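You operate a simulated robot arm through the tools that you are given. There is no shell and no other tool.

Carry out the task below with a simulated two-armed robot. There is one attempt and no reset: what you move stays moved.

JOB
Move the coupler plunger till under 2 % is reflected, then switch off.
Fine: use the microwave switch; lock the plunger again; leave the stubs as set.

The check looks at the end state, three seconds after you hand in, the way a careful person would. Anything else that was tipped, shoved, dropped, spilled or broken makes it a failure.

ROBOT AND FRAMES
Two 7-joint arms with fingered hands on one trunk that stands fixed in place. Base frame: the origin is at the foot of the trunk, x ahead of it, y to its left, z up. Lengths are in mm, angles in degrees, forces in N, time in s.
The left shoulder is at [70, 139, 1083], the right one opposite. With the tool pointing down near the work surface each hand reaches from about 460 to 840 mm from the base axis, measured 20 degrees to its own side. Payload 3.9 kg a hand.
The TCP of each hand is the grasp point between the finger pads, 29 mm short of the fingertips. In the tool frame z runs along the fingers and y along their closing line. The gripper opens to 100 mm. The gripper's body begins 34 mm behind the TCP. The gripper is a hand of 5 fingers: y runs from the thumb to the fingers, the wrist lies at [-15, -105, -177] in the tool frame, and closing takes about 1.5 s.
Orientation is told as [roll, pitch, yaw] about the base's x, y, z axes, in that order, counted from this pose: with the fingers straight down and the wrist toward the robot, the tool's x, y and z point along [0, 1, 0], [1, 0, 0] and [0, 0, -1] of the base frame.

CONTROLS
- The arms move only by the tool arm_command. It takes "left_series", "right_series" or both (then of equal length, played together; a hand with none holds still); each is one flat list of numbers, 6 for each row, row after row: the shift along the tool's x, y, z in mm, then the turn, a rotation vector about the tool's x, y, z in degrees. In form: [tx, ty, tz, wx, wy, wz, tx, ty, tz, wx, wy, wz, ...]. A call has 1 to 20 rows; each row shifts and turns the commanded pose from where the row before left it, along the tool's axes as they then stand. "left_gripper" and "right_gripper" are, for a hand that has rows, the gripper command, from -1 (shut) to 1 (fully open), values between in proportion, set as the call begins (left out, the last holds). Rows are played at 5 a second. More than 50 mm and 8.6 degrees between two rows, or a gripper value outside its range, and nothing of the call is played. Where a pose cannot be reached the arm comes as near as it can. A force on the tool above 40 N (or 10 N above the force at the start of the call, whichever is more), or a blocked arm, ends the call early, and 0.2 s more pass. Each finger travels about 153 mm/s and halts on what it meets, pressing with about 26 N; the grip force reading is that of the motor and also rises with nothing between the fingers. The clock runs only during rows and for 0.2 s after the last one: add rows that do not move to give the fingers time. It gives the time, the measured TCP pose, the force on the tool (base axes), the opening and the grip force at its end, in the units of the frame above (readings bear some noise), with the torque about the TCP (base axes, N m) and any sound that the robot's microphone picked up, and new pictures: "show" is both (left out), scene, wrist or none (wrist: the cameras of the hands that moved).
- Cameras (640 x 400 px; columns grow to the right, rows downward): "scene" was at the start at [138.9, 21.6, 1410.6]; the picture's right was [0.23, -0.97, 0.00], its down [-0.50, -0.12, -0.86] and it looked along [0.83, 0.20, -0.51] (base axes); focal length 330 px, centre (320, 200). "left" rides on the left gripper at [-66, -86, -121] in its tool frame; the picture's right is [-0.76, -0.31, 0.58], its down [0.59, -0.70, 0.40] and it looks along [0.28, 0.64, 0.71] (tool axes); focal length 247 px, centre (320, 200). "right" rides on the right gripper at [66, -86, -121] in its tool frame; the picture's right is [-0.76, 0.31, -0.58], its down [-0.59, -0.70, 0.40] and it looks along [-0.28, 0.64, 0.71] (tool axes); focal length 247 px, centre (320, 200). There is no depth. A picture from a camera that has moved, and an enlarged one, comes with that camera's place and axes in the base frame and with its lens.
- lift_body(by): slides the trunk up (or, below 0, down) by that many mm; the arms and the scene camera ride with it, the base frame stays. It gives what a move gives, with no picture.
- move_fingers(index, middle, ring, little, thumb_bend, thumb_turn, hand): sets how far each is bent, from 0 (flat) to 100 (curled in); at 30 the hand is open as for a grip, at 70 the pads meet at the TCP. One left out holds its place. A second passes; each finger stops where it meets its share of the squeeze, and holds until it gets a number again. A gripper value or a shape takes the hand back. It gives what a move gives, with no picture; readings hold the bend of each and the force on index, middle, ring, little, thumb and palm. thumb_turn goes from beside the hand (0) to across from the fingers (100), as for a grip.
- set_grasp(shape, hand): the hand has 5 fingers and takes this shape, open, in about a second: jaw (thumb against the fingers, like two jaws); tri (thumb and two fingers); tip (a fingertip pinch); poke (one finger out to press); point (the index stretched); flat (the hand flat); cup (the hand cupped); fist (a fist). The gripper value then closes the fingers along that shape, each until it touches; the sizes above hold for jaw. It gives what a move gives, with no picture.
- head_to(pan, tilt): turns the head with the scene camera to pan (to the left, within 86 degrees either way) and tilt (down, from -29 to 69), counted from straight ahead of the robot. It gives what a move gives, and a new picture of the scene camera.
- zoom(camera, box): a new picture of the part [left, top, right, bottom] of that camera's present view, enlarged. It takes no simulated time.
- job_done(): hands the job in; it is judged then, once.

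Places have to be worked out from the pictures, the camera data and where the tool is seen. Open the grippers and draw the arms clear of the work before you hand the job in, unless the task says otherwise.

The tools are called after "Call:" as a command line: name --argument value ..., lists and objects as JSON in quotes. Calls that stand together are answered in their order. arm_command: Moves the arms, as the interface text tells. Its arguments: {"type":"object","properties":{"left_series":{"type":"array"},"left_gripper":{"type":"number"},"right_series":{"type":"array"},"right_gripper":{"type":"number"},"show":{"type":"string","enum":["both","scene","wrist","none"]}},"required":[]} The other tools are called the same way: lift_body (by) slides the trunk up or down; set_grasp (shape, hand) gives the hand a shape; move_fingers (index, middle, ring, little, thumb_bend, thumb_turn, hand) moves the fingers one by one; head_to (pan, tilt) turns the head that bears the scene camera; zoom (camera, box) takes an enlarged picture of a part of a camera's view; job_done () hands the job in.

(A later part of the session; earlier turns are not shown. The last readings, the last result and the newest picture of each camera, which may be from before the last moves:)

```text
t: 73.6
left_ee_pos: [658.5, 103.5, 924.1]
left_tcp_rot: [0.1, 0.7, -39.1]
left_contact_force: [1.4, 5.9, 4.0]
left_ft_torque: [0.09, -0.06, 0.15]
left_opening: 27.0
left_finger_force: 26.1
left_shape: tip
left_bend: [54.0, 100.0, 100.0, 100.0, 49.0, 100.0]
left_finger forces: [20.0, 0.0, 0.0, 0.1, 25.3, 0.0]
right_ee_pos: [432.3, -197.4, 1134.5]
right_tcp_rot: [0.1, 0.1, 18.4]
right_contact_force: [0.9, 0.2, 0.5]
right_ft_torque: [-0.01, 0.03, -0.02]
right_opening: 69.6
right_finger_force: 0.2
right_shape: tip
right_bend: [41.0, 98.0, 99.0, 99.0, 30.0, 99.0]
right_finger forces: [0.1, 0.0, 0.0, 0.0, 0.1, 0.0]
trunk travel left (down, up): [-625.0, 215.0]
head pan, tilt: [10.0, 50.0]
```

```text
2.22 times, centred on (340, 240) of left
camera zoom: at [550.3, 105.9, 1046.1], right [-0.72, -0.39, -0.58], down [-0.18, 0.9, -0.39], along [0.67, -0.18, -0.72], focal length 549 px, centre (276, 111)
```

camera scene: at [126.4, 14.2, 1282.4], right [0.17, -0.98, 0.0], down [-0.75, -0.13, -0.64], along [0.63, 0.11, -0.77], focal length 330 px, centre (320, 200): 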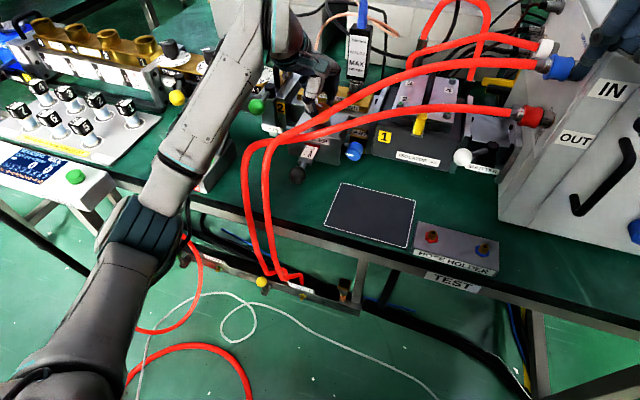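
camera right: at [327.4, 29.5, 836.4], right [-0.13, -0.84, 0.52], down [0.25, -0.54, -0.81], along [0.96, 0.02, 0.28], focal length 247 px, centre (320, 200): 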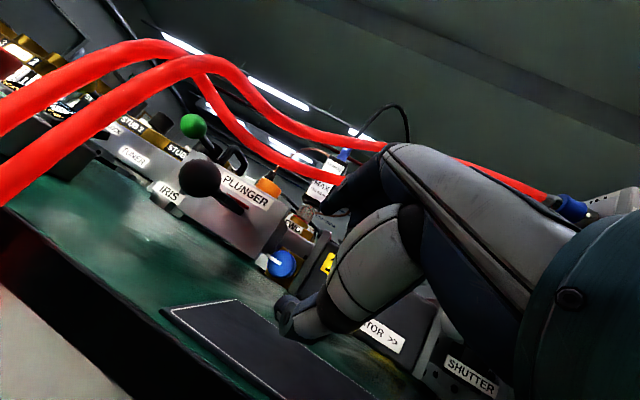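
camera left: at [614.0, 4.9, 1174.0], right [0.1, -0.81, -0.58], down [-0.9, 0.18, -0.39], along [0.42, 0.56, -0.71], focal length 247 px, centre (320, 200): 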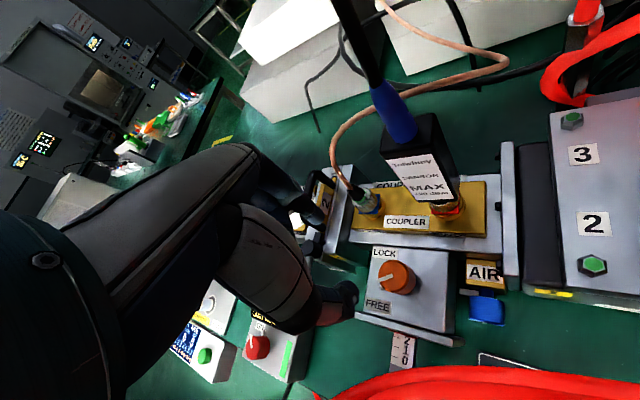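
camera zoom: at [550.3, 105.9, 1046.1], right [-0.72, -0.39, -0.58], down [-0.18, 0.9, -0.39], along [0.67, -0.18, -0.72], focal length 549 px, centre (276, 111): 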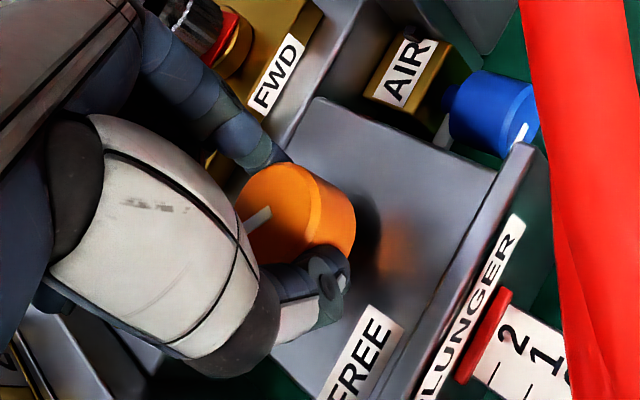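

Torque is starting to rise. A few degrees more to seat it against the stop.

Call:
arm_command --left_series '[0, 0, 0, 0, 0, 3, 0, 0, 0, 0, 0, 3, 0, 0, 0, 0, 0, 2, 0, 0, 0, 0, 0, 0]' --show "none"

Call:
zoom --camera "left" --box '[220, 150, 460, 330]'

```text
t: 74.6
left_ee_pos: [658.5, 103.5, 924.0]
left_tcp_rot: [0.0, 0.5, -47.1]
left_contact_force: [2.8, 6.5, 2.9]
left_ft_torque: [0.16, -0.07, 0.21]
left_opening: 27.5
left_finger_force: 25.7
left_shape: tip
left_bend: [55.0, 100.0, 100.0, 100.0, 49.0, 99.0]
left_finger forces: [19.8, 0.0, 0.1, 0.0, 24.6, 0.0]
right_ee_pos: [432.6, -197.6, 1134.0]
right_tcp_rot: [0.0, 0.0, 18.4]
right_contact_force: [0.2, 0.7, -0.3]
right_ft_torque: [0.02, -0.01, -0.01]
right_opening: 70.1
right_finger_force: 0.2
right_shape: tip
right_bend: [41.0, 98.0, 99.0, 99.0, 30.0, 99.0]
right_finger forces: [0.0, 0.0, 0.1, 0.1, 0.0, 0.0]
trunk travel left (down, up): [-625.0, 215.0]
head pan, tilt: [10.0, 50.0]
```

```text
2.22 times, centred on (340, 240) of left
camera zoom: at [551.7, 120.4, 1046.1], right [-0.77, -0.29, -0.57], down [-0.05, 0.92, -0.39], along [0.64, -0.27, -0.72], focal length 549 px, centre (276, 111)
```

zoom: 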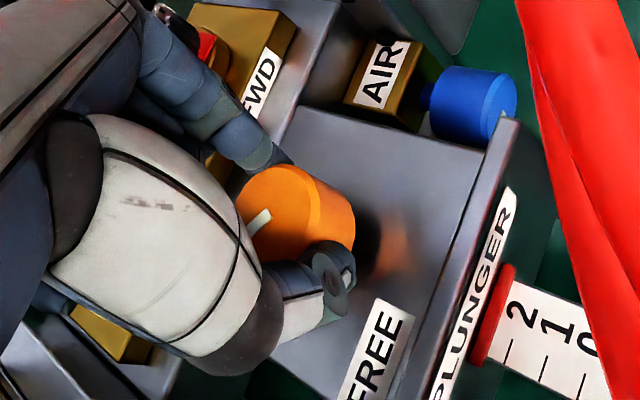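

The hand is now slipping against the stop with the pointer at LOCK. Releasing and lifting.

Call:
arm_command --left_series '[0, 0, 0, 0, 0, 0, 0, 0, 0, 0, 0, 0, 0, 0, 0, 0, 0, 0, 0, 0, -20, 0, 0, 0, 0, 0, -30, 0, 0, 0, 0, 0, -40, 0, 0, 0, 0, 0, -40, 0, 0, 0, 0, 0, 0, 0, 0, 0]' --left_gripper 0.0

Call:
zoom --camera "left" --box '[320, 190, 480, 310]'

Call:
zoom --camera "scene" --box '[150, 50, 400, 210]'

Call:
zoom --camera "right" --box '[0, 0, 330, 225]'

```text
t: 76.4
left_ee_pos: [659.1, 102.2, 1052.6]
left_tcp_rot: [0.0, 0.5, -47.1]
left_contact_force: [-0.5, -0.2, -0.5]
left_ft_torque: [-0.03, -0.01, -0.02]
left_opening: 50.1
left_finger_force: 0.0
left_shape: tip
left_bend: [45.0, 98.0, 99.0, 99.0, 35.0, 100.0]
left_finger forces: [0.1, 0.0, 0.0, 0.1, 0.1, 0.1]
right_ee_pos: [432.9, -198.9, 1133.6]
right_tcp_rot: [0.1, 0.0, 18.3]
right_contact_force: [0.6, -0.3, -1.0]
right_ft_torque: [0.03, 0.01, 0.04]
right_opening: 70.0
right_finger_force: 0.2
right_shape: tip
right_bend: [41.0, 98.0, 99.0, 99.0, 30.0, 99.0]
right_finger forces: [0.0, 0.0, 0.0, 0.1, 0.1, 0.0]
trunk travel left (down, up): [-625.0, 215.0]
head pan, tilt: [10.0, 50.0]
camera scene: at [127.8, 14.3, 1282.2], right [0.17, -0.98, 0.0], down [-0.75, -0.13, -0.64], along [0.63, 0.11, -0.77], focal length 330 px, centre (320, 200)
camera left: at [553.1, 119.7, 1176.4], right [-0.77, -0.29, -0.57], down [-0.05, 0.92, -0.39], along [0.64, -0.27, -0.72], focal length 247 px, centre (320, 200)
```

scene: 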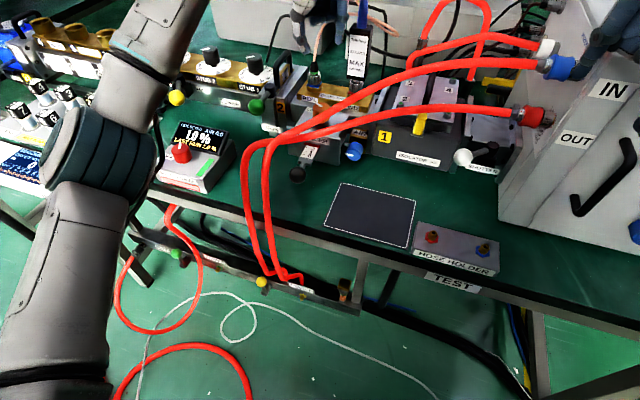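
left: 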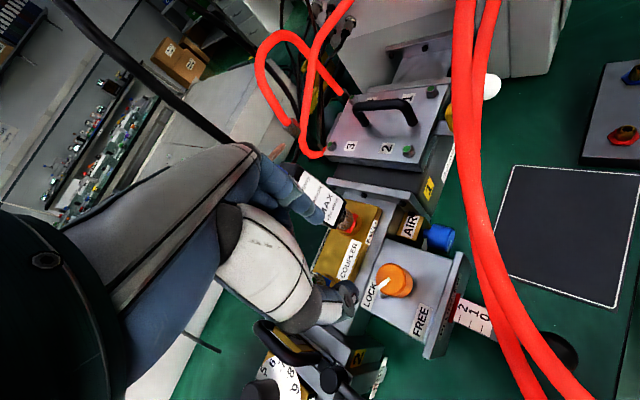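

```text
3.33 times, centred on (400, 250) of left
camera zoom: at [553.1, 119.7, 1176.4], right [-0.77, -0.29, -0.57], down [-0.05, 0.92, -0.39], along [0.64, -0.27, -0.72], focal length 823 px, centre (53, 33)
```

zoom: 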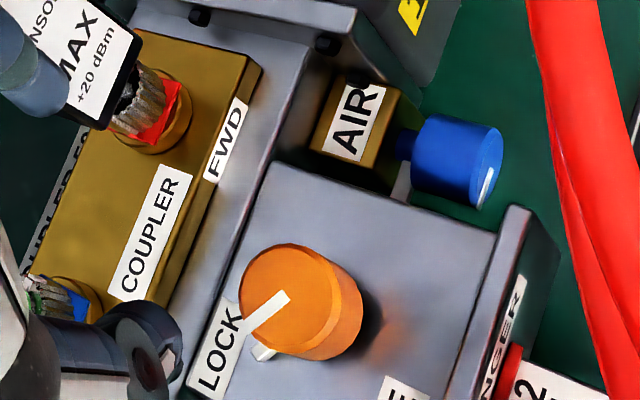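

```text
2.50 times, centred on (275, 130) of scene
camera zoom: at [127.8, 14.3, 1282.2], right [0.17, -0.98, 0.0], down [-0.75, -0.13, -0.64], along [0.63, 0.11, -0.77], focal length 824 px, centre (432, 375)
```

zoom: 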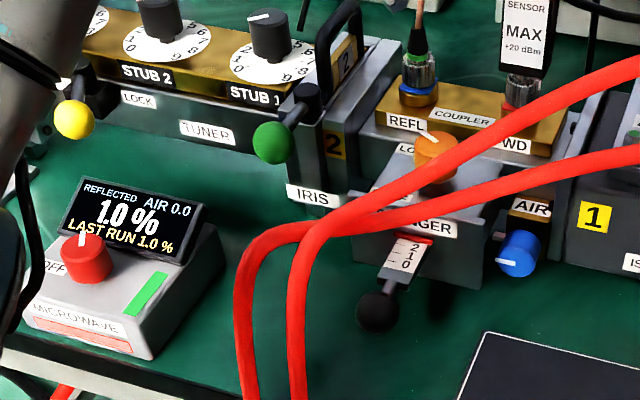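

```text
1.78 times, centred on (165, 112) of right
camera zoom: at [330.6, -164.8, 1256.3], right [0.53, -0.62, 0.58], down [-0.48, -0.78, -0.4], along [0.7, -0.07, -0.71], focal length 439 px, centre (596, 356)
```

zoom: 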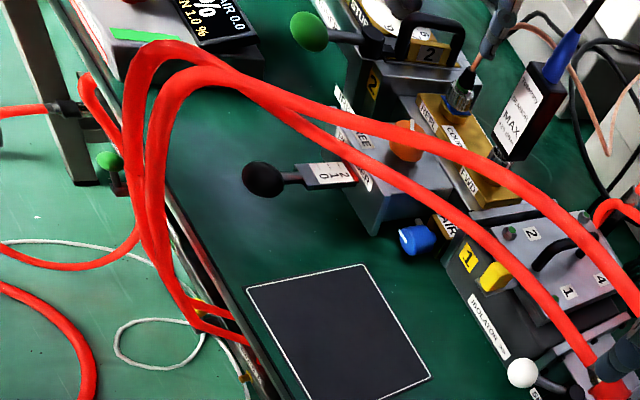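

The pointer is back at LOCK and the display still shows 1.0 %. Next is the red microwave knob, top at about [553, 357, 866]; I'll raise the left hand and swing it over to that side with yaw about 29.

Call:
arm_command --left_series '[0, 0, -40, 0, 0, 0, 0, 0, -40, 0, 0, 0, 0, 0, -40, 0, 0, 0, 5.3, -29, 0, 0, 0, -7.6, 9.1, -28, 0, 0, 0, -7.6, 12.7, -26.6, 0, 0, 0, -7.6, 16.1, -24.7, 0, 0, 0, -7.6, 19.2, -22.3, 0, 0, 0, -7.6, 22, -19.6, 0, 0, 0, -7.6, 24.4, -16.5, 0, 0, 0, -7.6, 26.4, -13.1, 0, 0, 0, -7.6, 27.9, -9.5, 0, 0, 0, -7.6, 28.9, -5.7, 0, 0, 0, -7.6, 0, 0, 0, 0, 0, 0]'

Call:
zoom --camera "left" --box '[300, 150, 560, 350]'

Call:
zoom --camera "scene" --box '[140, 100, 260, 200]'

```text
t: 79.4
left_ee_pos: [478.2, 350.7, 1171.4]
left_tcp_rot: [0.5, 0.1, 29.1]
left_contact_force: [0.4, 0.2, 0.8]
left_ft_torque: [0.01, 0.01, 0.01]
left_opening: 49.6
left_finger_force: 0.1
left_shape: tip
left_bend: [45.0, 98.0, 99.0, 99.0, 35.0, 100.0]
left_finger forces: [0.0, 0.1, 0.0, 0.1, 0.1, 0.0]
left hand out of reach, approached as far as the arm can: row 3
right_ee_pos: [433.1, -200.2, 1133.6]
right_tcp_rot: [0.0, 0.0, 18.4]
right_contact_force: [0.8, 0.3, 0.3]
right_ft_torque: [0.03, 0.0, 0.0]
right_opening: 69.8
right_finger_force: 0.0
right_shape: tip
right_bend: [41.0, 98.0, 99.0, 99.0, 30.0, 99.0]
right_finger forces: [0.0, 0.1, 0.0, 0.0, 0.1, 0.1]
trunk travel left (down, up): [-625.0, 215.0]
head pan, tilt: [10.0, 50.0]
camera scene: at [127.6, 13.6, 1282.3], right [0.17, -0.98, 0.0], down [-0.75, -0.13, -0.64], along [0.63, 0.11, -0.77], focal length 330 px, centre (320, 200)
camera left: at [435.6, 250.3, 1292.1], right [0.09, -0.81, -0.58], down [-0.9, 0.18, -0.39], along [0.42, 0.57, -0.71], focal length 247 px, centre (320, 200)
```

scene: 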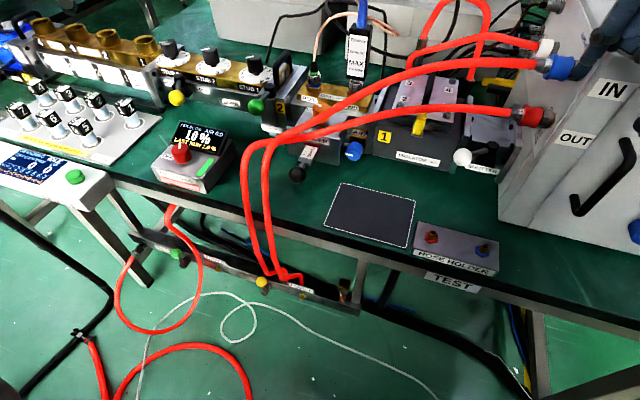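
left: 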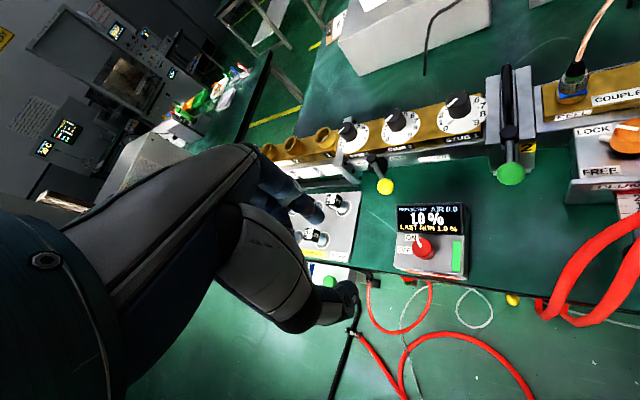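

```text
2.00 times, centred on (430, 250) of left
camera zoom: at [435.6, 250.3, 1292.1], right [0.09, -0.81, -0.58], down [-0.9, 0.18, -0.39], along [0.42, 0.57, -0.71], focal length 494 px, centre (100, 100)
```

zoom: 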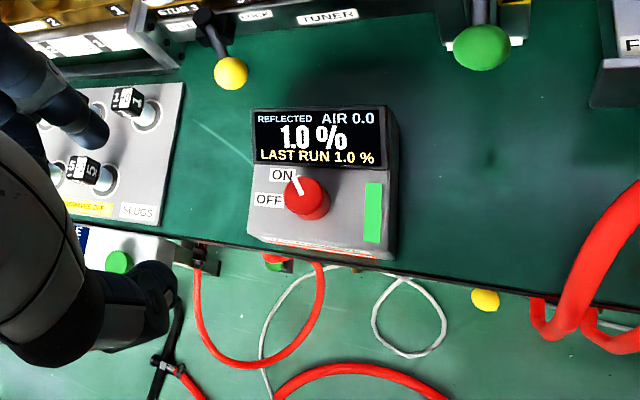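

```text
4.00 times, centred on (200, 150) of scene
camera zoom: at [127.6, 13.6, 1282.3], right [0.17, -0.98, 0.0], down [-0.75, -0.13, -0.64], along [0.63, 0.11, -0.77], focal length 1318 px, centre (800, 400)
```

zoom: 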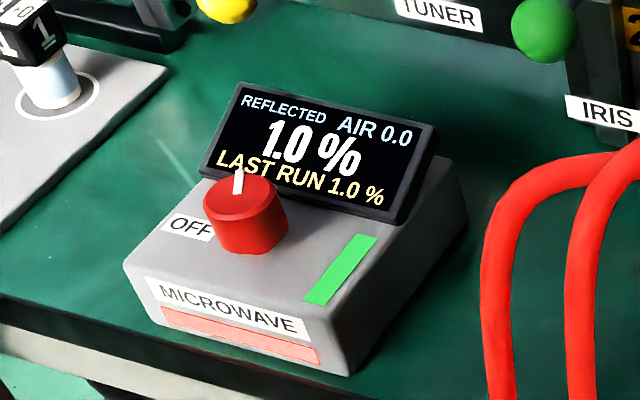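

The near-overhead view shows ON at upper left and OFF directly left of the red knob. Approaching to z 1000 above it at yaw 45.

Call:
arm_command --left_series '[-7.1, 13.8, 34.2, 0, 0, -3.2, -7.1, 13.8, 34.2, 0, 0, -3.2, -7.1, 13.8, 34.2, 0, 0, -3.2, -7.1, 13.8, 34.2, 0, 0, -3.2, -7.1, 13.8, 34.2, 0, 0, -3.2, 0, 0, 0, 0, 0, 0]'

Call:
zoom --camera "left" --box '[240, 150, 480, 330]'

Call:
zoom --camera "scene" --box '[140, 60, 280, 200]'

```text
t: 80.8
left_ee_pos: [552.4, 363.7, 1004.6]
left_tcp_rot: [0.5, -0.1, 45.0]
left_contact_force: [0.1, 1.4, -1.5]
left_ft_torque: [0.01, 0.03, 0.0]
left_opening: 49.8
left_finger_force: 0.0
left_shape: tip
left_bend: [45.0, 98.0, 99.0, 99.0, 35.0, 100.0]
left_finger forces: [0.0, 0.0, 0.0, 0.1, 0.0, 0.1]
right_ee_pos: [432.2, -199.3, 1135.1]
right_tcp_rot: [-0.1, 0.0, 18.4]
right_contact_force: [-0.9, -0.4, 0.1]
right_ft_torque: [0.01, 0.0, -0.01]
right_opening: 70.0
right_finger_force: 0.0
right_shape: tip
right_bend: [41.0, 98.0, 99.0, 99.0, 30.0, 99.0]
right_finger forces: [0.0, 0.0, 0.0, 0.1, 0.0, 0.1]
trunk travel left (down, up): [-625.0, 215.0]
head pan, tilt: [10.0, 50.0]
camera scene: at [126.4, 13.9, 1282.4], right [0.17, -0.98, 0.0], down [-0.75, -0.13, -0.64], along [0.63, 0.11, -0.77], focal length 330 px, centre (320, 200)
camera left: at [537.8, 256.4, 1125.2], right [0.32, -0.75, -0.58], down [-0.92, -0.08, -0.39], along [0.25, 0.66, -0.71], focal length 247 px, centre (320, 200)
```

scene: 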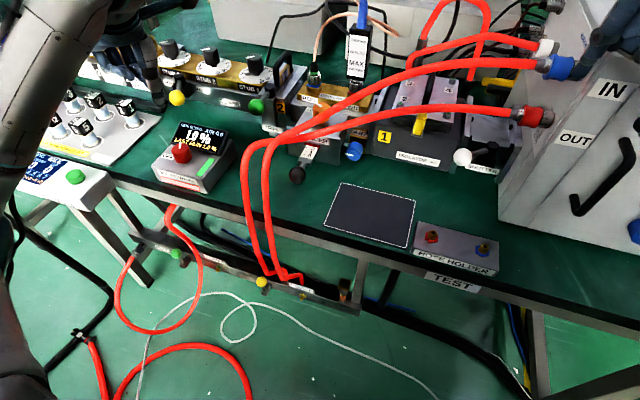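
left: 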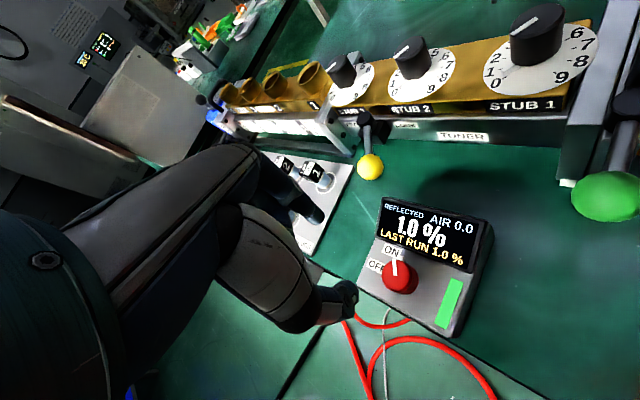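

```text
2.22 times, centred on (360, 240) of left
camera zoom: at [537.8, 256.4, 1125.2], right [0.32, -0.75, -0.58], down [-0.92, -0.08, -0.39], along [0.25, 0.66, -0.71], focal length 549 px, centre (231, 111)
```

zoom: 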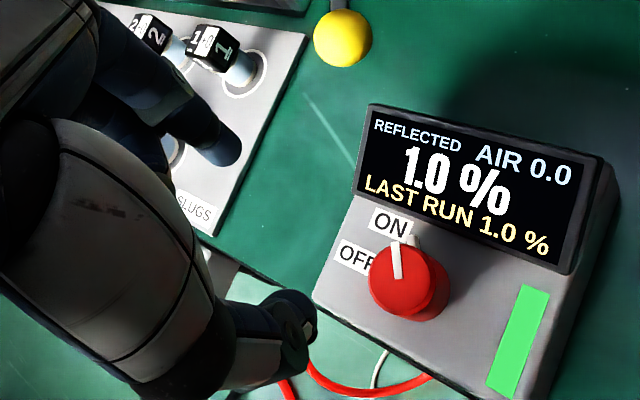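

```text
2.86 times, centred on (210, 130) of scene
camera zoom: at [126.4, 13.9, 1282.4], right [0.17, -0.98, 0.0], down [-0.75, -0.13, -0.64], along [0.63, 0.11, -0.77], focal length 942 px, centre (634, 400)
```

zoom: 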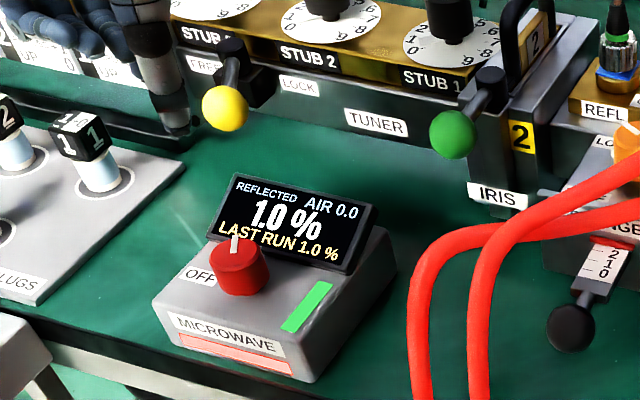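

Knob top refined to about [555, 361, 859]. The display's lower edge is ~30 mm behind the knob, so I'll start from yaw 68 with the index on the far-left side; testing rotation at hover height first.

Call:
arm_command --left_series '[0, 0, 0, 0, 0, -7.5, 0, 0, 0, 0, 0, -7.5, 0, 0, 0, 0, 0, -8, 0, 0, 10, 0, 0, 0, 0, 0, 25, 0, 0, 0, 0, 0, 25, 0, 0, 0, 0, 0, 0, 0, 0, 0]'

Call:
zoom --camera "left" --box '[220, 150, 460, 330]'

Call:
zoom --camera "scene" --box '[140, 60, 280, 200]'

```text
t: 82.4
left_ee_pos: [590.2, 406.7, 941.2]
left_tcp_rot: [0.8, -0.3, 63.7]
left_contact_force: [0.7, -0.9, -0.3]
left_ft_torque: [0.03, 0.03, 0.01]
left_opening: 50.3
left_finger_force: 0.1
left_shape: tip
left_bend: [45.0, 98.0, 99.0, 99.0, 35.0, 100.0]
left_finger forces: [0.1, 0.1, 0.1, 0.1, 0.0, 0.0]
left hand out of reach, approached as far as the arm can: row 1, 2, 3
right_ee_pos: [433.6, -200.0, 1134.2]
right_tcp_rot: [0.0, 0.0, 18.4]
right_contact_force: [0.2, 0.3, -0.2]
right_ft_torque: [0.02, -0.03, -0.01]
right_opening: 70.0
right_finger_force: 0.0
right_shape: tip
right_bend: [41.0, 98.0, 99.0, 99.0, 30.0, 99.0]
right_finger forces: [0.0, 0.0, 0.1, 0.0, 0.0, 0.0]
trunk travel left (down, up): [-625.0, 215.0]
head pan, tilt: [10.0, 50.0]
camera scene: at [127.0, 13.7, 1282.4], right [0.17, -0.98, 0.0], down [-0.75, -0.13, -0.64], along [0.63, 0.11, -0.77], focal length 330 px, centre (320, 200)
camera left: at [611.0, 300.3, 1061.5], right [0.54, -0.6, -0.59], down [-0.84, -0.36, -0.39], along [0.02, 0.71, -0.71], focal length 247 px, centre (320, 200)
```

scene: 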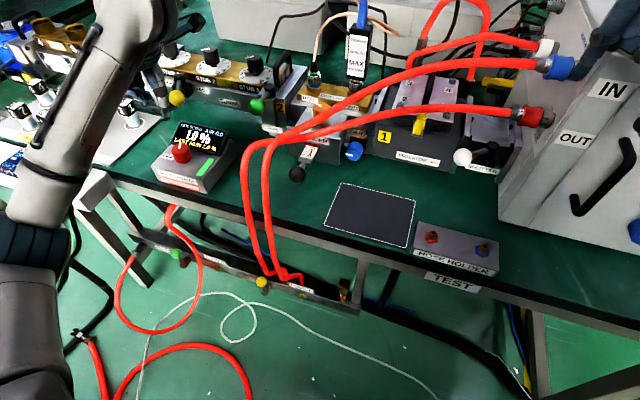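
left: 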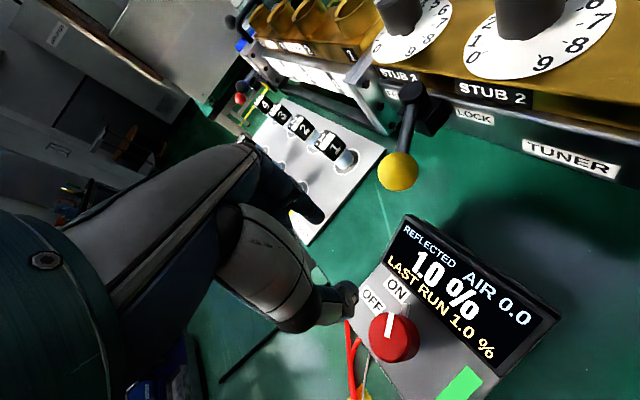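

```text
2.22 times, centred on (340, 240) of left
camera zoom: at [611.0, 300.3, 1061.5], right [0.54, -0.6, -0.59], down [-0.84, -0.36, -0.39], along [0.02, 0.71, -0.71], focal length 549 px, centre (276, 111)
```

zoom: 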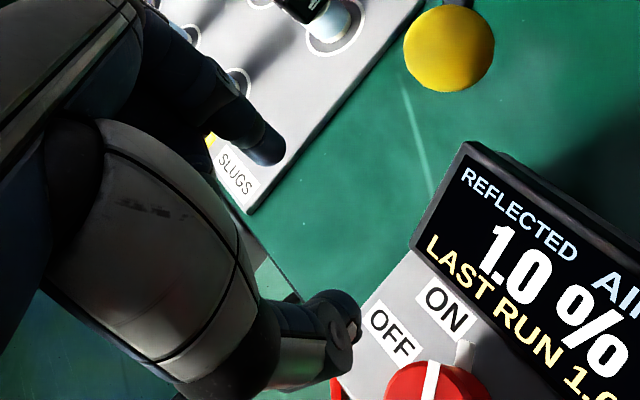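

```text
2.86 times, centred on (210, 130) of scene
camera zoom: at [127.0, 13.7, 1282.4], right [0.17, -0.98, 0.0], down [-0.75, -0.13, -0.64], along [0.63, 0.11, -0.77], focal length 942 px, centre (634, 400)
```

zoom: 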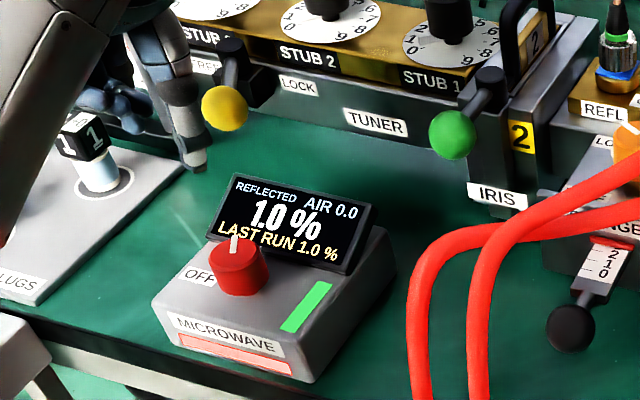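

Yaw beyond ~45 is out of reach here and the hand drifted, though it touched nothing. The display panel is actually low (z 832-852), so I can turn the knob with lower yaw angles; I'll lift, rotate to yaw about -20 and return over the knob.

Call:
arm_command --left_series '[0, 0, -30, 0, 0, 0, 0, 0, -30, 0, 0, 0, 0, 0, 0, 0, 0, 7.6, 0, 0, 0, 0, 0, 7.6, 0, 0, 0, 0, 0, 7.6, 0, 0, 0, 0, 0, 7.6, 0, 0, 0, 0, 0, 7.6, 0, 0, 0, 0, 0, 7.6, 0, 0, 0, 0, 0, 7.6, 0, 0, 0, 0, 0, 7.6, 0, 0, 0, 0, 0, 7.6, 0, 0, 0, 0, 0, 7.6, 0, 0, 0, 0, 0, 7.6, -27.6, -8.6, 0, 0, 0, 0, -27.6, -8.6, 0, 0, 0, 0, 0, 0, 0, 0, 0, 0]'

Call:
zoom --camera "left" --box '[240, 150, 480, 330]'

```text
t: 85.8
left_ee_pos: [556.4, 361.3, 1000.8]
left_tcp_rot: [0.3, 0.6, -19.9]
left_contact_force: [-0.1, -0.2, 0.4]
left_ft_torque: [0.02, 0.04, 0.01]
left_opening: 49.8
left_finger_force: 0.0
left_shape: tip
left_bend: [45.0, 98.0, 99.0, 99.0, 35.0, 100.0]
left_finger forces: [0.1, 0.0, 0.1, 0.0, 0.0, 0.1]
right_ee_pos: [433.6, -199.0, 1135.0]
right_tcp_rot: [0.1, 0.0, 18.5]
right_contact_force: [0.5, -0.1, 1.1]
right_ft_torque: [0.0, -0.02, 0.02]
right_opening: 69.8
right_finger_force: 0.0
right_shape: tip
right_bend: [41.0, 98.0, 99.0, 99.0, 30.0, 99.0]
right_finger forces: [0.0, 0.0, 0.0, 0.1, 0.0, 0.0]
trunk travel left (down, up): [-625.0, 215.0]
head pan, tilt: [10.0, 50.0]
camera scene: at [127.4, 14.1, 1282.3], right [0.17, -0.98, 0.0], down [-0.75, -0.13, -0.64], along [0.63, 0.11, -0.77], focal length 330 px, centre (320, 200)
camera left: at [453.9, 327.0, 1124.3], right [-0.55, -0.6, -0.58], down [-0.46, 0.8, -0.39], along [0.69, 0.05, -0.72], focal length 247 px, centre (320, 200)
```

scene: 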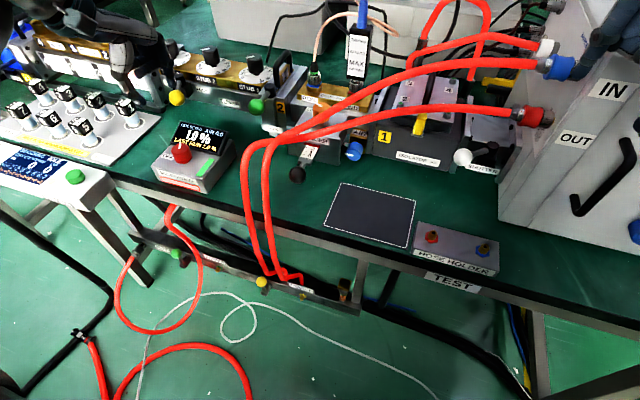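
left: 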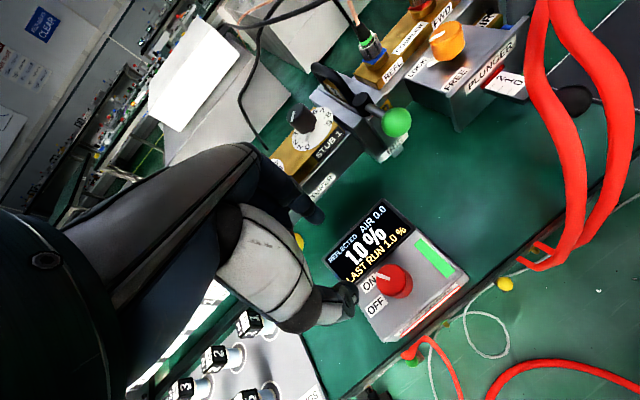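

```text
2.22 times, centred on (360, 240) of left
camera zoom: at [453.9, 327.0, 1124.3], right [-0.55, -0.6, -0.58], down [-0.46, 0.8, -0.39], along [0.69, 0.05, -0.72], focal length 549 px, centre (231, 111)
```

zoom: 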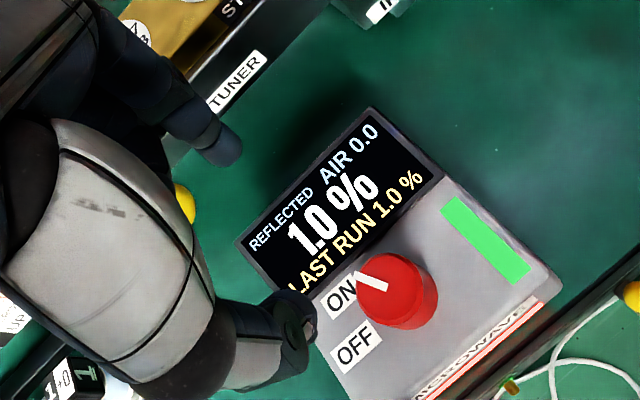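

Centred over the red knob in this view and all clear around. Lowering to z 895 for a centring check.

Call:
arm_command --left_series '[0, 0, 35, 0, 0, 0, 0, 0, 35, 0, 0, 0, 0, 0, 35, 0, 0, 0, 0, 0, 0, 0, 0, 0]' --show "none"

Call:
zoom --camera "left" --box '[220, 150, 460, 330]'

Call:
zoom --camera "scene" --box '[130, 80, 250, 200]'

```text
t: 86.8
left_ee_pos: [554.8, 363.8, 895.2]
left_tcp_rot: [0.5, 0.8, -19.8]
left_contact_force: [-0.3, 0.2, -1.1]
left_ft_torque: [0.01, 0.01, -0.01]
left_opening: 50.0
left_finger_force: 0.0
left_shape: tip
left_bend: [45.0, 98.0, 99.0, 99.0, 35.0, 100.0]
left_finger forces: [0.0, 0.0, 0.0, 0.0, 0.0, 0.0]
right_ee_pos: [432.5, -200.1, 1134.7]
right_tcp_rot: [-0.1, -0.1, 18.3]
right_contact_force: [-0.1, 0.3, 0.0]
right_ft_torque: [-0.02, -0.01, 0.02]
right_opening: 69.9
right_finger_force: 0.1
right_shape: tip
right_bend: [41.0, 98.0, 99.0, 99.0, 30.0, 99.0]
right_finger forces: [0.0, 0.1, 0.0, 0.0, 0.0, 0.0]
trunk travel left (down, up): [-625.0, 215.0]
head pan, tilt: [10.0, 50.0]
```

```text
2.22 times, centred on (340, 240) of left
camera zoom: at [452.9, 330.5, 1017.2], right [-0.55, -0.6, -0.58], down [-0.46, 0.8, -0.39], along [0.69, 0.05, -0.72], focal length 549 px, centre (276, 111)
```

zoom: 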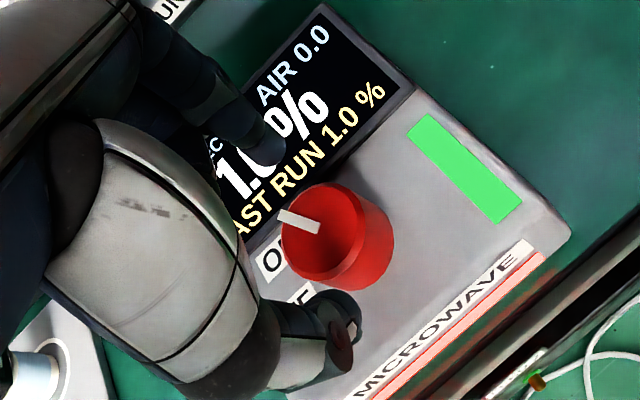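

```text
3.33 times, centred on (190, 140) of scene
camera zoom: at [127.0, 13.6, 1282.4], right [0.17, -0.98, 0.0], down [-0.75, -0.13, -0.64], along [0.63, 0.11, -0.77], focal length 1098 px, centre (753, 400)
```

zoom: 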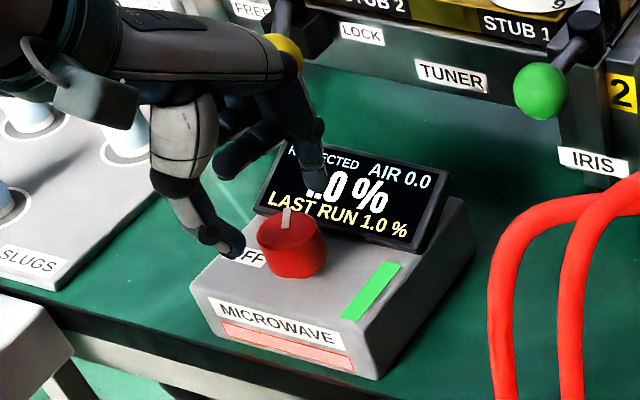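

Centred. I'll narrow the opening to 44 mm to keep the index off the display bezel, and lower to TCP z 874.

Call:
arm_command --left_series '[0, 0, 0, 0, 0, 0, 0, 0, 0, 0, 0, 0, 0, 0, 11, 0, 0, 0, 0, 0, 10, 0, 0, 0, 0, 0, 0, 0, 0, 0]' --left_gripper -0.12 --show "none"

Call:
zoom --camera "left" --box '[220, 150, 460, 330]'

Call:
zoom --camera "scene" --box '[130, 80, 250, 200]'

Call:
zoom --camera "right" --box '[0, 0, 160, 100]'

```text
t: 88.0
left_ee_pos: [554.7, 364.4, 874.1]
left_tcp_rot: [0.4, 0.7, -19.9]
left_contact_force: [-1.2, 0.2, -0.7]
left_ft_torque: [-0.03, 0.01, -0.02]
left_opening: 44.5
left_finger_force: 0.1
left_shape: tip
left_bend: [46.0, 98.0, 99.0, 99.0, 39.0, 100.0]
left_finger forces: [0.0, 0.0, 0.1, 0.0, 0.0, 0.0]
right_ee_pos: [432.1, -200.0, 1134.9]
right_tcp_rot: [-0.1, 0.0, 18.4]
right_contact_force: [-0.1, 0.2, -0.1]
right_ft_torque: [0.01, 0.01, 0.02]
right_opening: 69.8
right_finger_force: 0.0
right_shape: tip
right_bend: [41.0, 98.0, 99.0, 99.0, 30.0, 99.0]
right_finger forces: [0.0, 0.0, 0.1, 0.0, 0.0, 0.1]
trunk travel left (down, up): [-625.0, 215.0]
head pan, tilt: [10.0, 50.0]
```

```text
2.22 times, centred on (340, 240) of left
camera zoom: at [453.5, 330.5, 997.1], right [-0.55, -0.6, -0.58], down [-0.46, 0.8, -0.39], along [0.69, 0.05, -0.72], focal length 549 px, centre (276, 111)
```

zoom: 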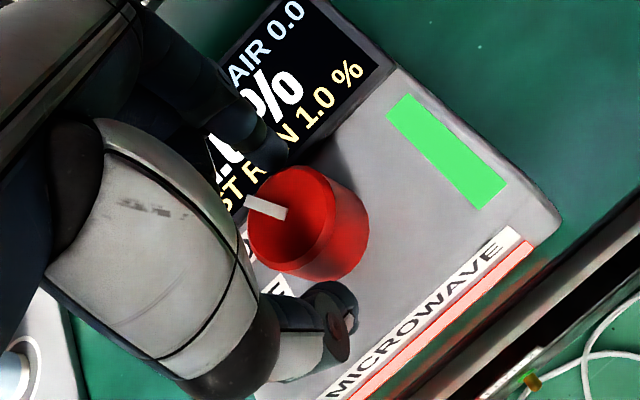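

```text
3.33 times, centred on (190, 140) of scene
camera zoom: at [127.1, 13.8, 1282.3], right [0.17, -0.98, 0.0], down [-0.75, -0.13, -0.64], along [0.63, 0.11, -0.77], focal length 1098 px, centre (753, 400)
```

zoom: 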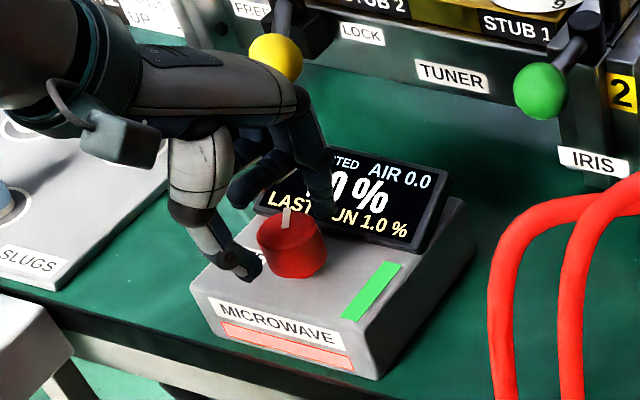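

```text
4.00 times, centred on (80, 50) of right
camera zoom: at [329.9, -165.3, 1256.5], right [0.53, -0.62, 0.58], down [-0.48, -0.78, -0.4], along [0.7, -0.07, -0.71], focal length 988 px, centre (1280, 800)
```

zoom: 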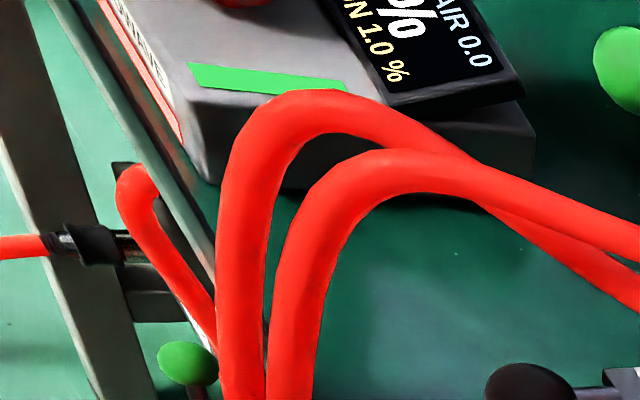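

Fingers straddle the knob without contact. Closing.

Call:
arm_command --left_series '[0, 0, 0, 0, 0, 0, 0, 0, 0, 0, 0, 0, 0, 0, 0, 0, 0, 0, 0, 0, 0, 0, 0, 0, 0, 0, 0, 0, 0, 0]' --left_gripper -1 --show "none"

Call:
zoom --camera "left" --box '[220, 150, 460, 330]'

Call:
zoom --camera "scene" --box '[130, 80, 250, 200]'

```text
t: 89.2
left_ee_pos: [555.7, 364.9, 874.3]
left_tcp_rot: [0.3, 0.7, -19.9]
left_contact_force: [1.4, -0.2, 0.5]
left_ft_torque: [-0.04, -0.04, -0.02]
left_opening: 27.6
left_finger_force: 25.6
left_shape: tip
left_bend: [56.0, 100.0, 100.0, 100.0, 47.0, 100.0]
left_finger forces: [24.0, 0.1, 0.0, 0.0, 23.2, 0.1]
right_ee_pos: [432.3, -199.5, 1134.5]
right_tcp_rot: [0.0, 0.0, 18.5]
right_contact_force: [-0.1, -0.5, 0.3]
right_ft_torque: [-0.03, 0.0, -0.01]
right_opening: 69.8
right_finger_force: 0.2
right_shape: tip
right_bend: [41.0, 98.0, 99.0, 99.0, 30.0, 99.0]
right_finger forces: [0.0, 0.0, 0.0, 0.0, 0.0, 0.0]
trunk travel left (down, up): [-625.0, 215.0]
head pan, tilt: [10.0, 50.0]
```

```text
2.22 times, centred on (340, 240) of left
camera zoom: at [453.7, 330.6, 996.9], right [-0.55, -0.6, -0.58], down [-0.46, 0.8, -0.39], along [0.69, 0.05, -0.72], focal length 549 px, centre (276, 111)
```

zoom: 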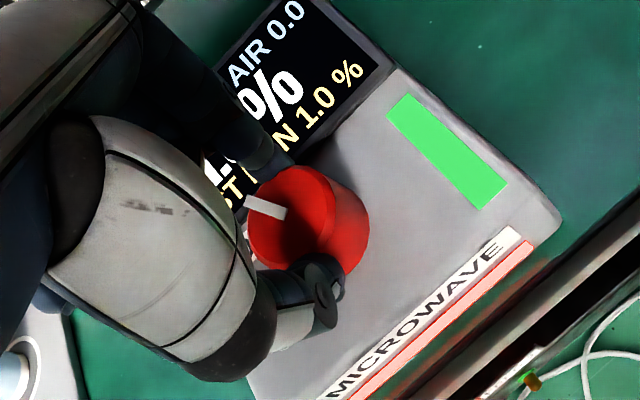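

```text
3.33 times, centred on (190, 140) of scene
camera zoom: at [127.4, 13.9, 1282.3], right [0.17, -0.98, 0.0], down [-0.75, -0.13, -0.64], along [0.63, 0.11, -0.77], focal length 1098 px, centre (753, 400)
```

zoom: 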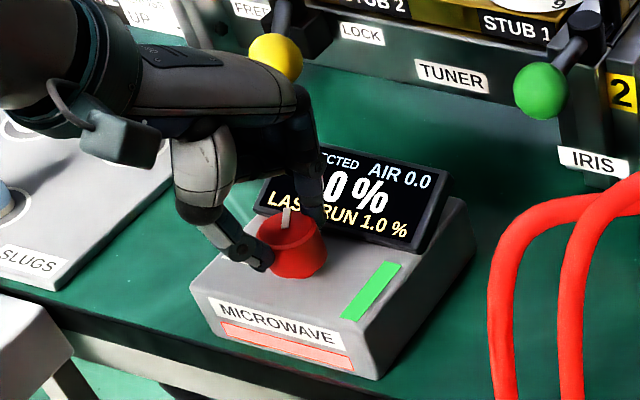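

Firm grip, 24 N each side. Turning counter-clockwise 30 degrees toward OFF.

Call:
arm_command --left_series '[0, 0, 0, 0, 0, -5, 0, 0, 0, 0, 0, -5, 0, 0, 0, 0, 0, -5, 0, 0, 0, 0, 0, -5, 0, 0, 0, 0, 0, -5, 0, 0, 0, 0, 0, -5, 0, 0, 0, 0, 0, 0]' --show "none"

Call:
zoom --camera "left" --box '[220, 150, 460, 330]'

Call:
zoom --camera "scene" --box '[130, 80, 250, 200]'

```text
t: 90.8
left_ee_pos: [592.1, 375.6, 904.5]
left_tcp_rot: [1.2, 0.8, 6.6]
left_contact_force: [0.2, 0.2, 0.0]
left_ft_torque: [-0.02, 0.0, 0.01]
left_opening: 0.8
left_finger_force: 25.8
left_shape: tip
left_bend: [76.0, 100.0, 100.0, 100.0, 82.0, 100.0]
left_finger forces: [0.1, 0.1, 0.1, 0.0, 0.1, 0.1]
left hand out of reach, approached as far as the arm can: row 3, 4, 5, 6
right_ee_pos: [432.2, -197.6, 1134.6]
right_tcp_rot: [0.0, 0.1, 18.3]
right_contact_force: [-1.3, 0.4, -0.8]
right_ft_torque: [0.0, 0.0, 0.03]
right_opening: 70.1
right_finger_force: 0.0
right_shape: tip
right_bend: [41.0, 98.0, 99.0, 99.0, 30.0, 99.0]
right_finger forces: [0.0, 0.0, 0.1, 0.0, 0.0, 0.0]
trunk travel left (down, up): [-625.0, 215.0]
head pan, tilt: [10.0, 50.0]
```

```text
2.22 times, centred on (340, 240) of left
camera zoom: at [516.0, 296.7, 1025.5], right [-0.23, -0.77, -0.59], down [-0.77, 0.51, -0.38], along [0.59, 0.37, -0.71], focal length 549 px, centre (276, 111)
```

zoom: 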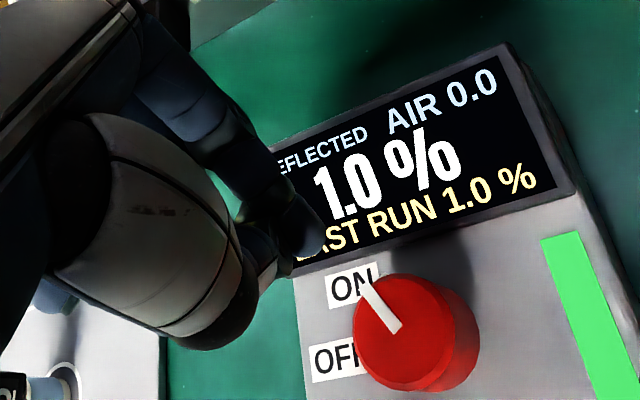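

```text
3.33 times, centred on (190, 140) of scene
camera zoom: at [126.4, 14.4, 1282.5], right [0.17, -0.98, 0.0], down [-0.75, -0.13, -0.64], along [0.63, 0.11, -0.77], focal length 1098 px, centre (753, 400)
```

zoom: 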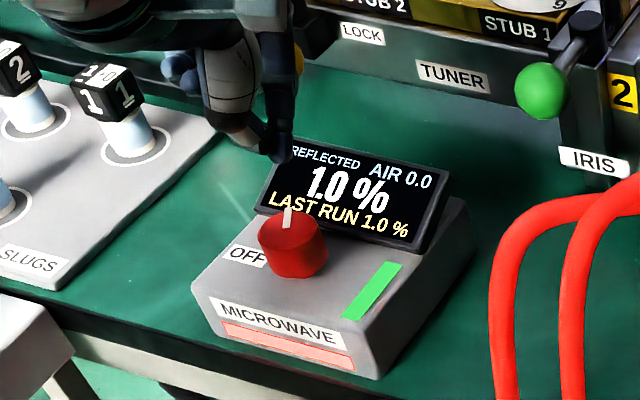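

The arm ran out of reach again and slipped off; the switch is still ON and nothing was disturbed. As with the orange knob, lowering the trunk should cure it: I lift the hand 130 mm first, open it, then lower the trunk 120 mm.

Call:
arm_command --left_series '[0, 0, -35, 0, 0, 0, 0, 0, -35, 0, 0, 0, 0, 0, -35, 0, 0, 0, 0, 0, -35, 0, 0, 0, 0, 0, 0, 0, 0, 0]' --left_gripper -0.1 --show "none"

Call:
lift_body --by -60

Call:
head_to --pan -25 --tilt 45

Call:
head_to --pan 40 --tilt 45

```text
t: 92.0
left_ee_pos: [593.6, 371.1, 1046.0]
left_tcp_rot: [1.1, 0.5, 6.9]
left_contact_force: [0.7, -0.5, 0.6]
left_ft_torque: [-0.03, -0.01, -0.01]
left_opening: 44.4
left_finger_force: 0.0
left_shape: tip
left_bend: [46.0, 98.0, 99.0, 100.0, 39.0, 100.0]
left_finger forces: [0.0, 0.1, 0.0, 0.1, 0.0, 0.0]
right_ee_pos: [433.0, -197.8, 1134.2]
right_tcp_rot: [0.0, 0.0, 18.4]
right_contact_force: [0.1, -0.5, -0.1]
right_ft_torque: [-0.03, 0.0, -0.02]
right_opening: 69.6
right_finger_force: 0.0
right_shape: tip
right_bend: [41.0, 98.0, 99.0, 99.0, 30.0, 99.0]
right_finger forces: [0.1, 0.0, 0.0, 0.0, 0.0, 0.0]
trunk travel left (down, up): [-625.0, 215.0]
head pan, tilt: [10.0, 50.0]
```

```text
t: 93.0
left_ee_pos: [593.0, 371.4, 985.7]
left_tcp_rot: [1.3, 0.3, 7.0]
left_contact_force: [0.6, -0.1, -0.8]
left_ft_torque: [0.01, -0.03, -0.01]
left_opening: 44.7
left_finger_force: 0.1
left_shape: tip
left_bend: [46.0, 98.0, 99.0, 100.0, 39.0, 100.0]
left_finger forces: [0.0, 0.0, 0.0, 0.1, 0.1, 0.1]
right_ee_pos: [431.4, -199.3, 1074.8]
right_tcp_rot: [0.0, 0.0, 18.4]
right_contact_force: [0.0, 1.0, 1.5]
right_ft_torque: [0.0, 0.06, 0.01]
right_opening: 69.9
right_finger_force: 0.0
right_shape: tip
right_bend: [41.0, 98.0, 99.0, 99.0, 30.0, 99.0]
right_finger forces: [0.0, 0.1, 0.1, 0.1, 0.1, 0.0]
trunk travel left (down, up): [-565.0, 275.0]
head pan, tilt: [10.0, 50.0]
```

```text
t: 94.0
left_ee_pos: [593.6, 370.5, 985.1]
left_tcp_rot: [1.2, 0.4, 6.9]
left_contact_force: [-0.1, -0.7, 0.0]
left_ft_torque: [-0.02, 0.0, 0.0]
left_opening: 44.2
left_finger_force: 0.1
left_shape: tip
left_bend: [46.0, 98.0, 99.0, 100.0, 39.0, 100.0]
left_finger forces: [0.0, 0.0, 0.0, 0.0, 0.0, 0.1]
right_ee_pos: [432.5, -199.9, 1075.4]
right_tcp_rot: [0.1, 0.0, 18.3]
right_contact_force: [0.0, -0.4, -0.8]
right_ft_torque: [0.03, 0.0, -0.02]
right_opening: 69.9
right_finger_force: 0.0
right_shape: tip
right_bend: [41.0, 98.0, 99.0, 99.0, 30.0, 99.0]
right_finger forces: [0.1, 0.0, 0.0, 0.1, 0.0, 0.1]
trunk travel left (down, up): [-565.0, 275.0]
head pan, tilt: [-25.0, 45.0]
camera scene: at [125.0, -33.8, 1229.2], right [-0.42, -0.91, 0.0], down [-0.64, 0.3, -0.71], along [0.64, -0.3, -0.71], focal length 330 px, centre (320, 200)
```

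scene: 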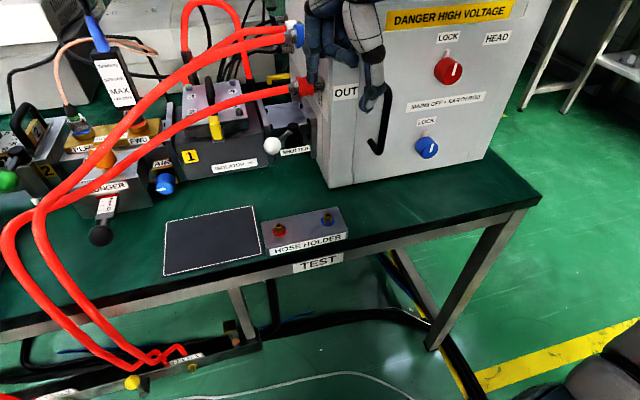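

```text
t: 95.4
left_ee_pos: [593.4, 372.1, 984.8]
left_tcp_rot: [1.2, 0.4, 7.0]
left_contact_force: [0.6, -0.2, -0.1]
left_ft_torque: [0.01, -0.02, 0.01]
left_opening: 44.4
left_finger_force: 0.1
left_shape: tip
left_bend: [46.0, 98.0, 99.0, 100.0, 39.0, 100.0]
left_finger forces: [0.1, 0.0, 0.0, 0.0, 0.0, 0.0]
right_ee_pos: [431.8, -200.2, 1074.5]
right_tcp_rot: [0.0, 0.0, 18.4]
right_contact_force: [0.9, 0.6, 0.0]
right_ft_torque: [0.0, -0.01, -0.01]
right_opening: 69.9
right_finger_force: 0.0
right_shape: tip
right_bend: [41.0, 98.0, 99.0, 99.0, 30.0, 99.0]
right_finger forces: [0.0, 0.1, 0.0, 0.1, 0.0, 0.0]
trunk travel left (down, up): [-565.0, 275.0]
head pan, tilt: [40.0, 45.0]
camera scene: at [113.6, 52.7, 1229.2], right [0.64, -0.77, 0.0], down [-0.54, -0.45, -0.71], along [0.54, 0.45, -0.71], focal length 330 px, centre (320, 200)
```

scene: 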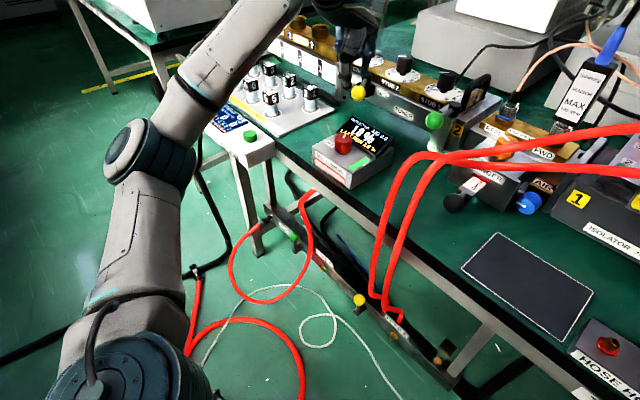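

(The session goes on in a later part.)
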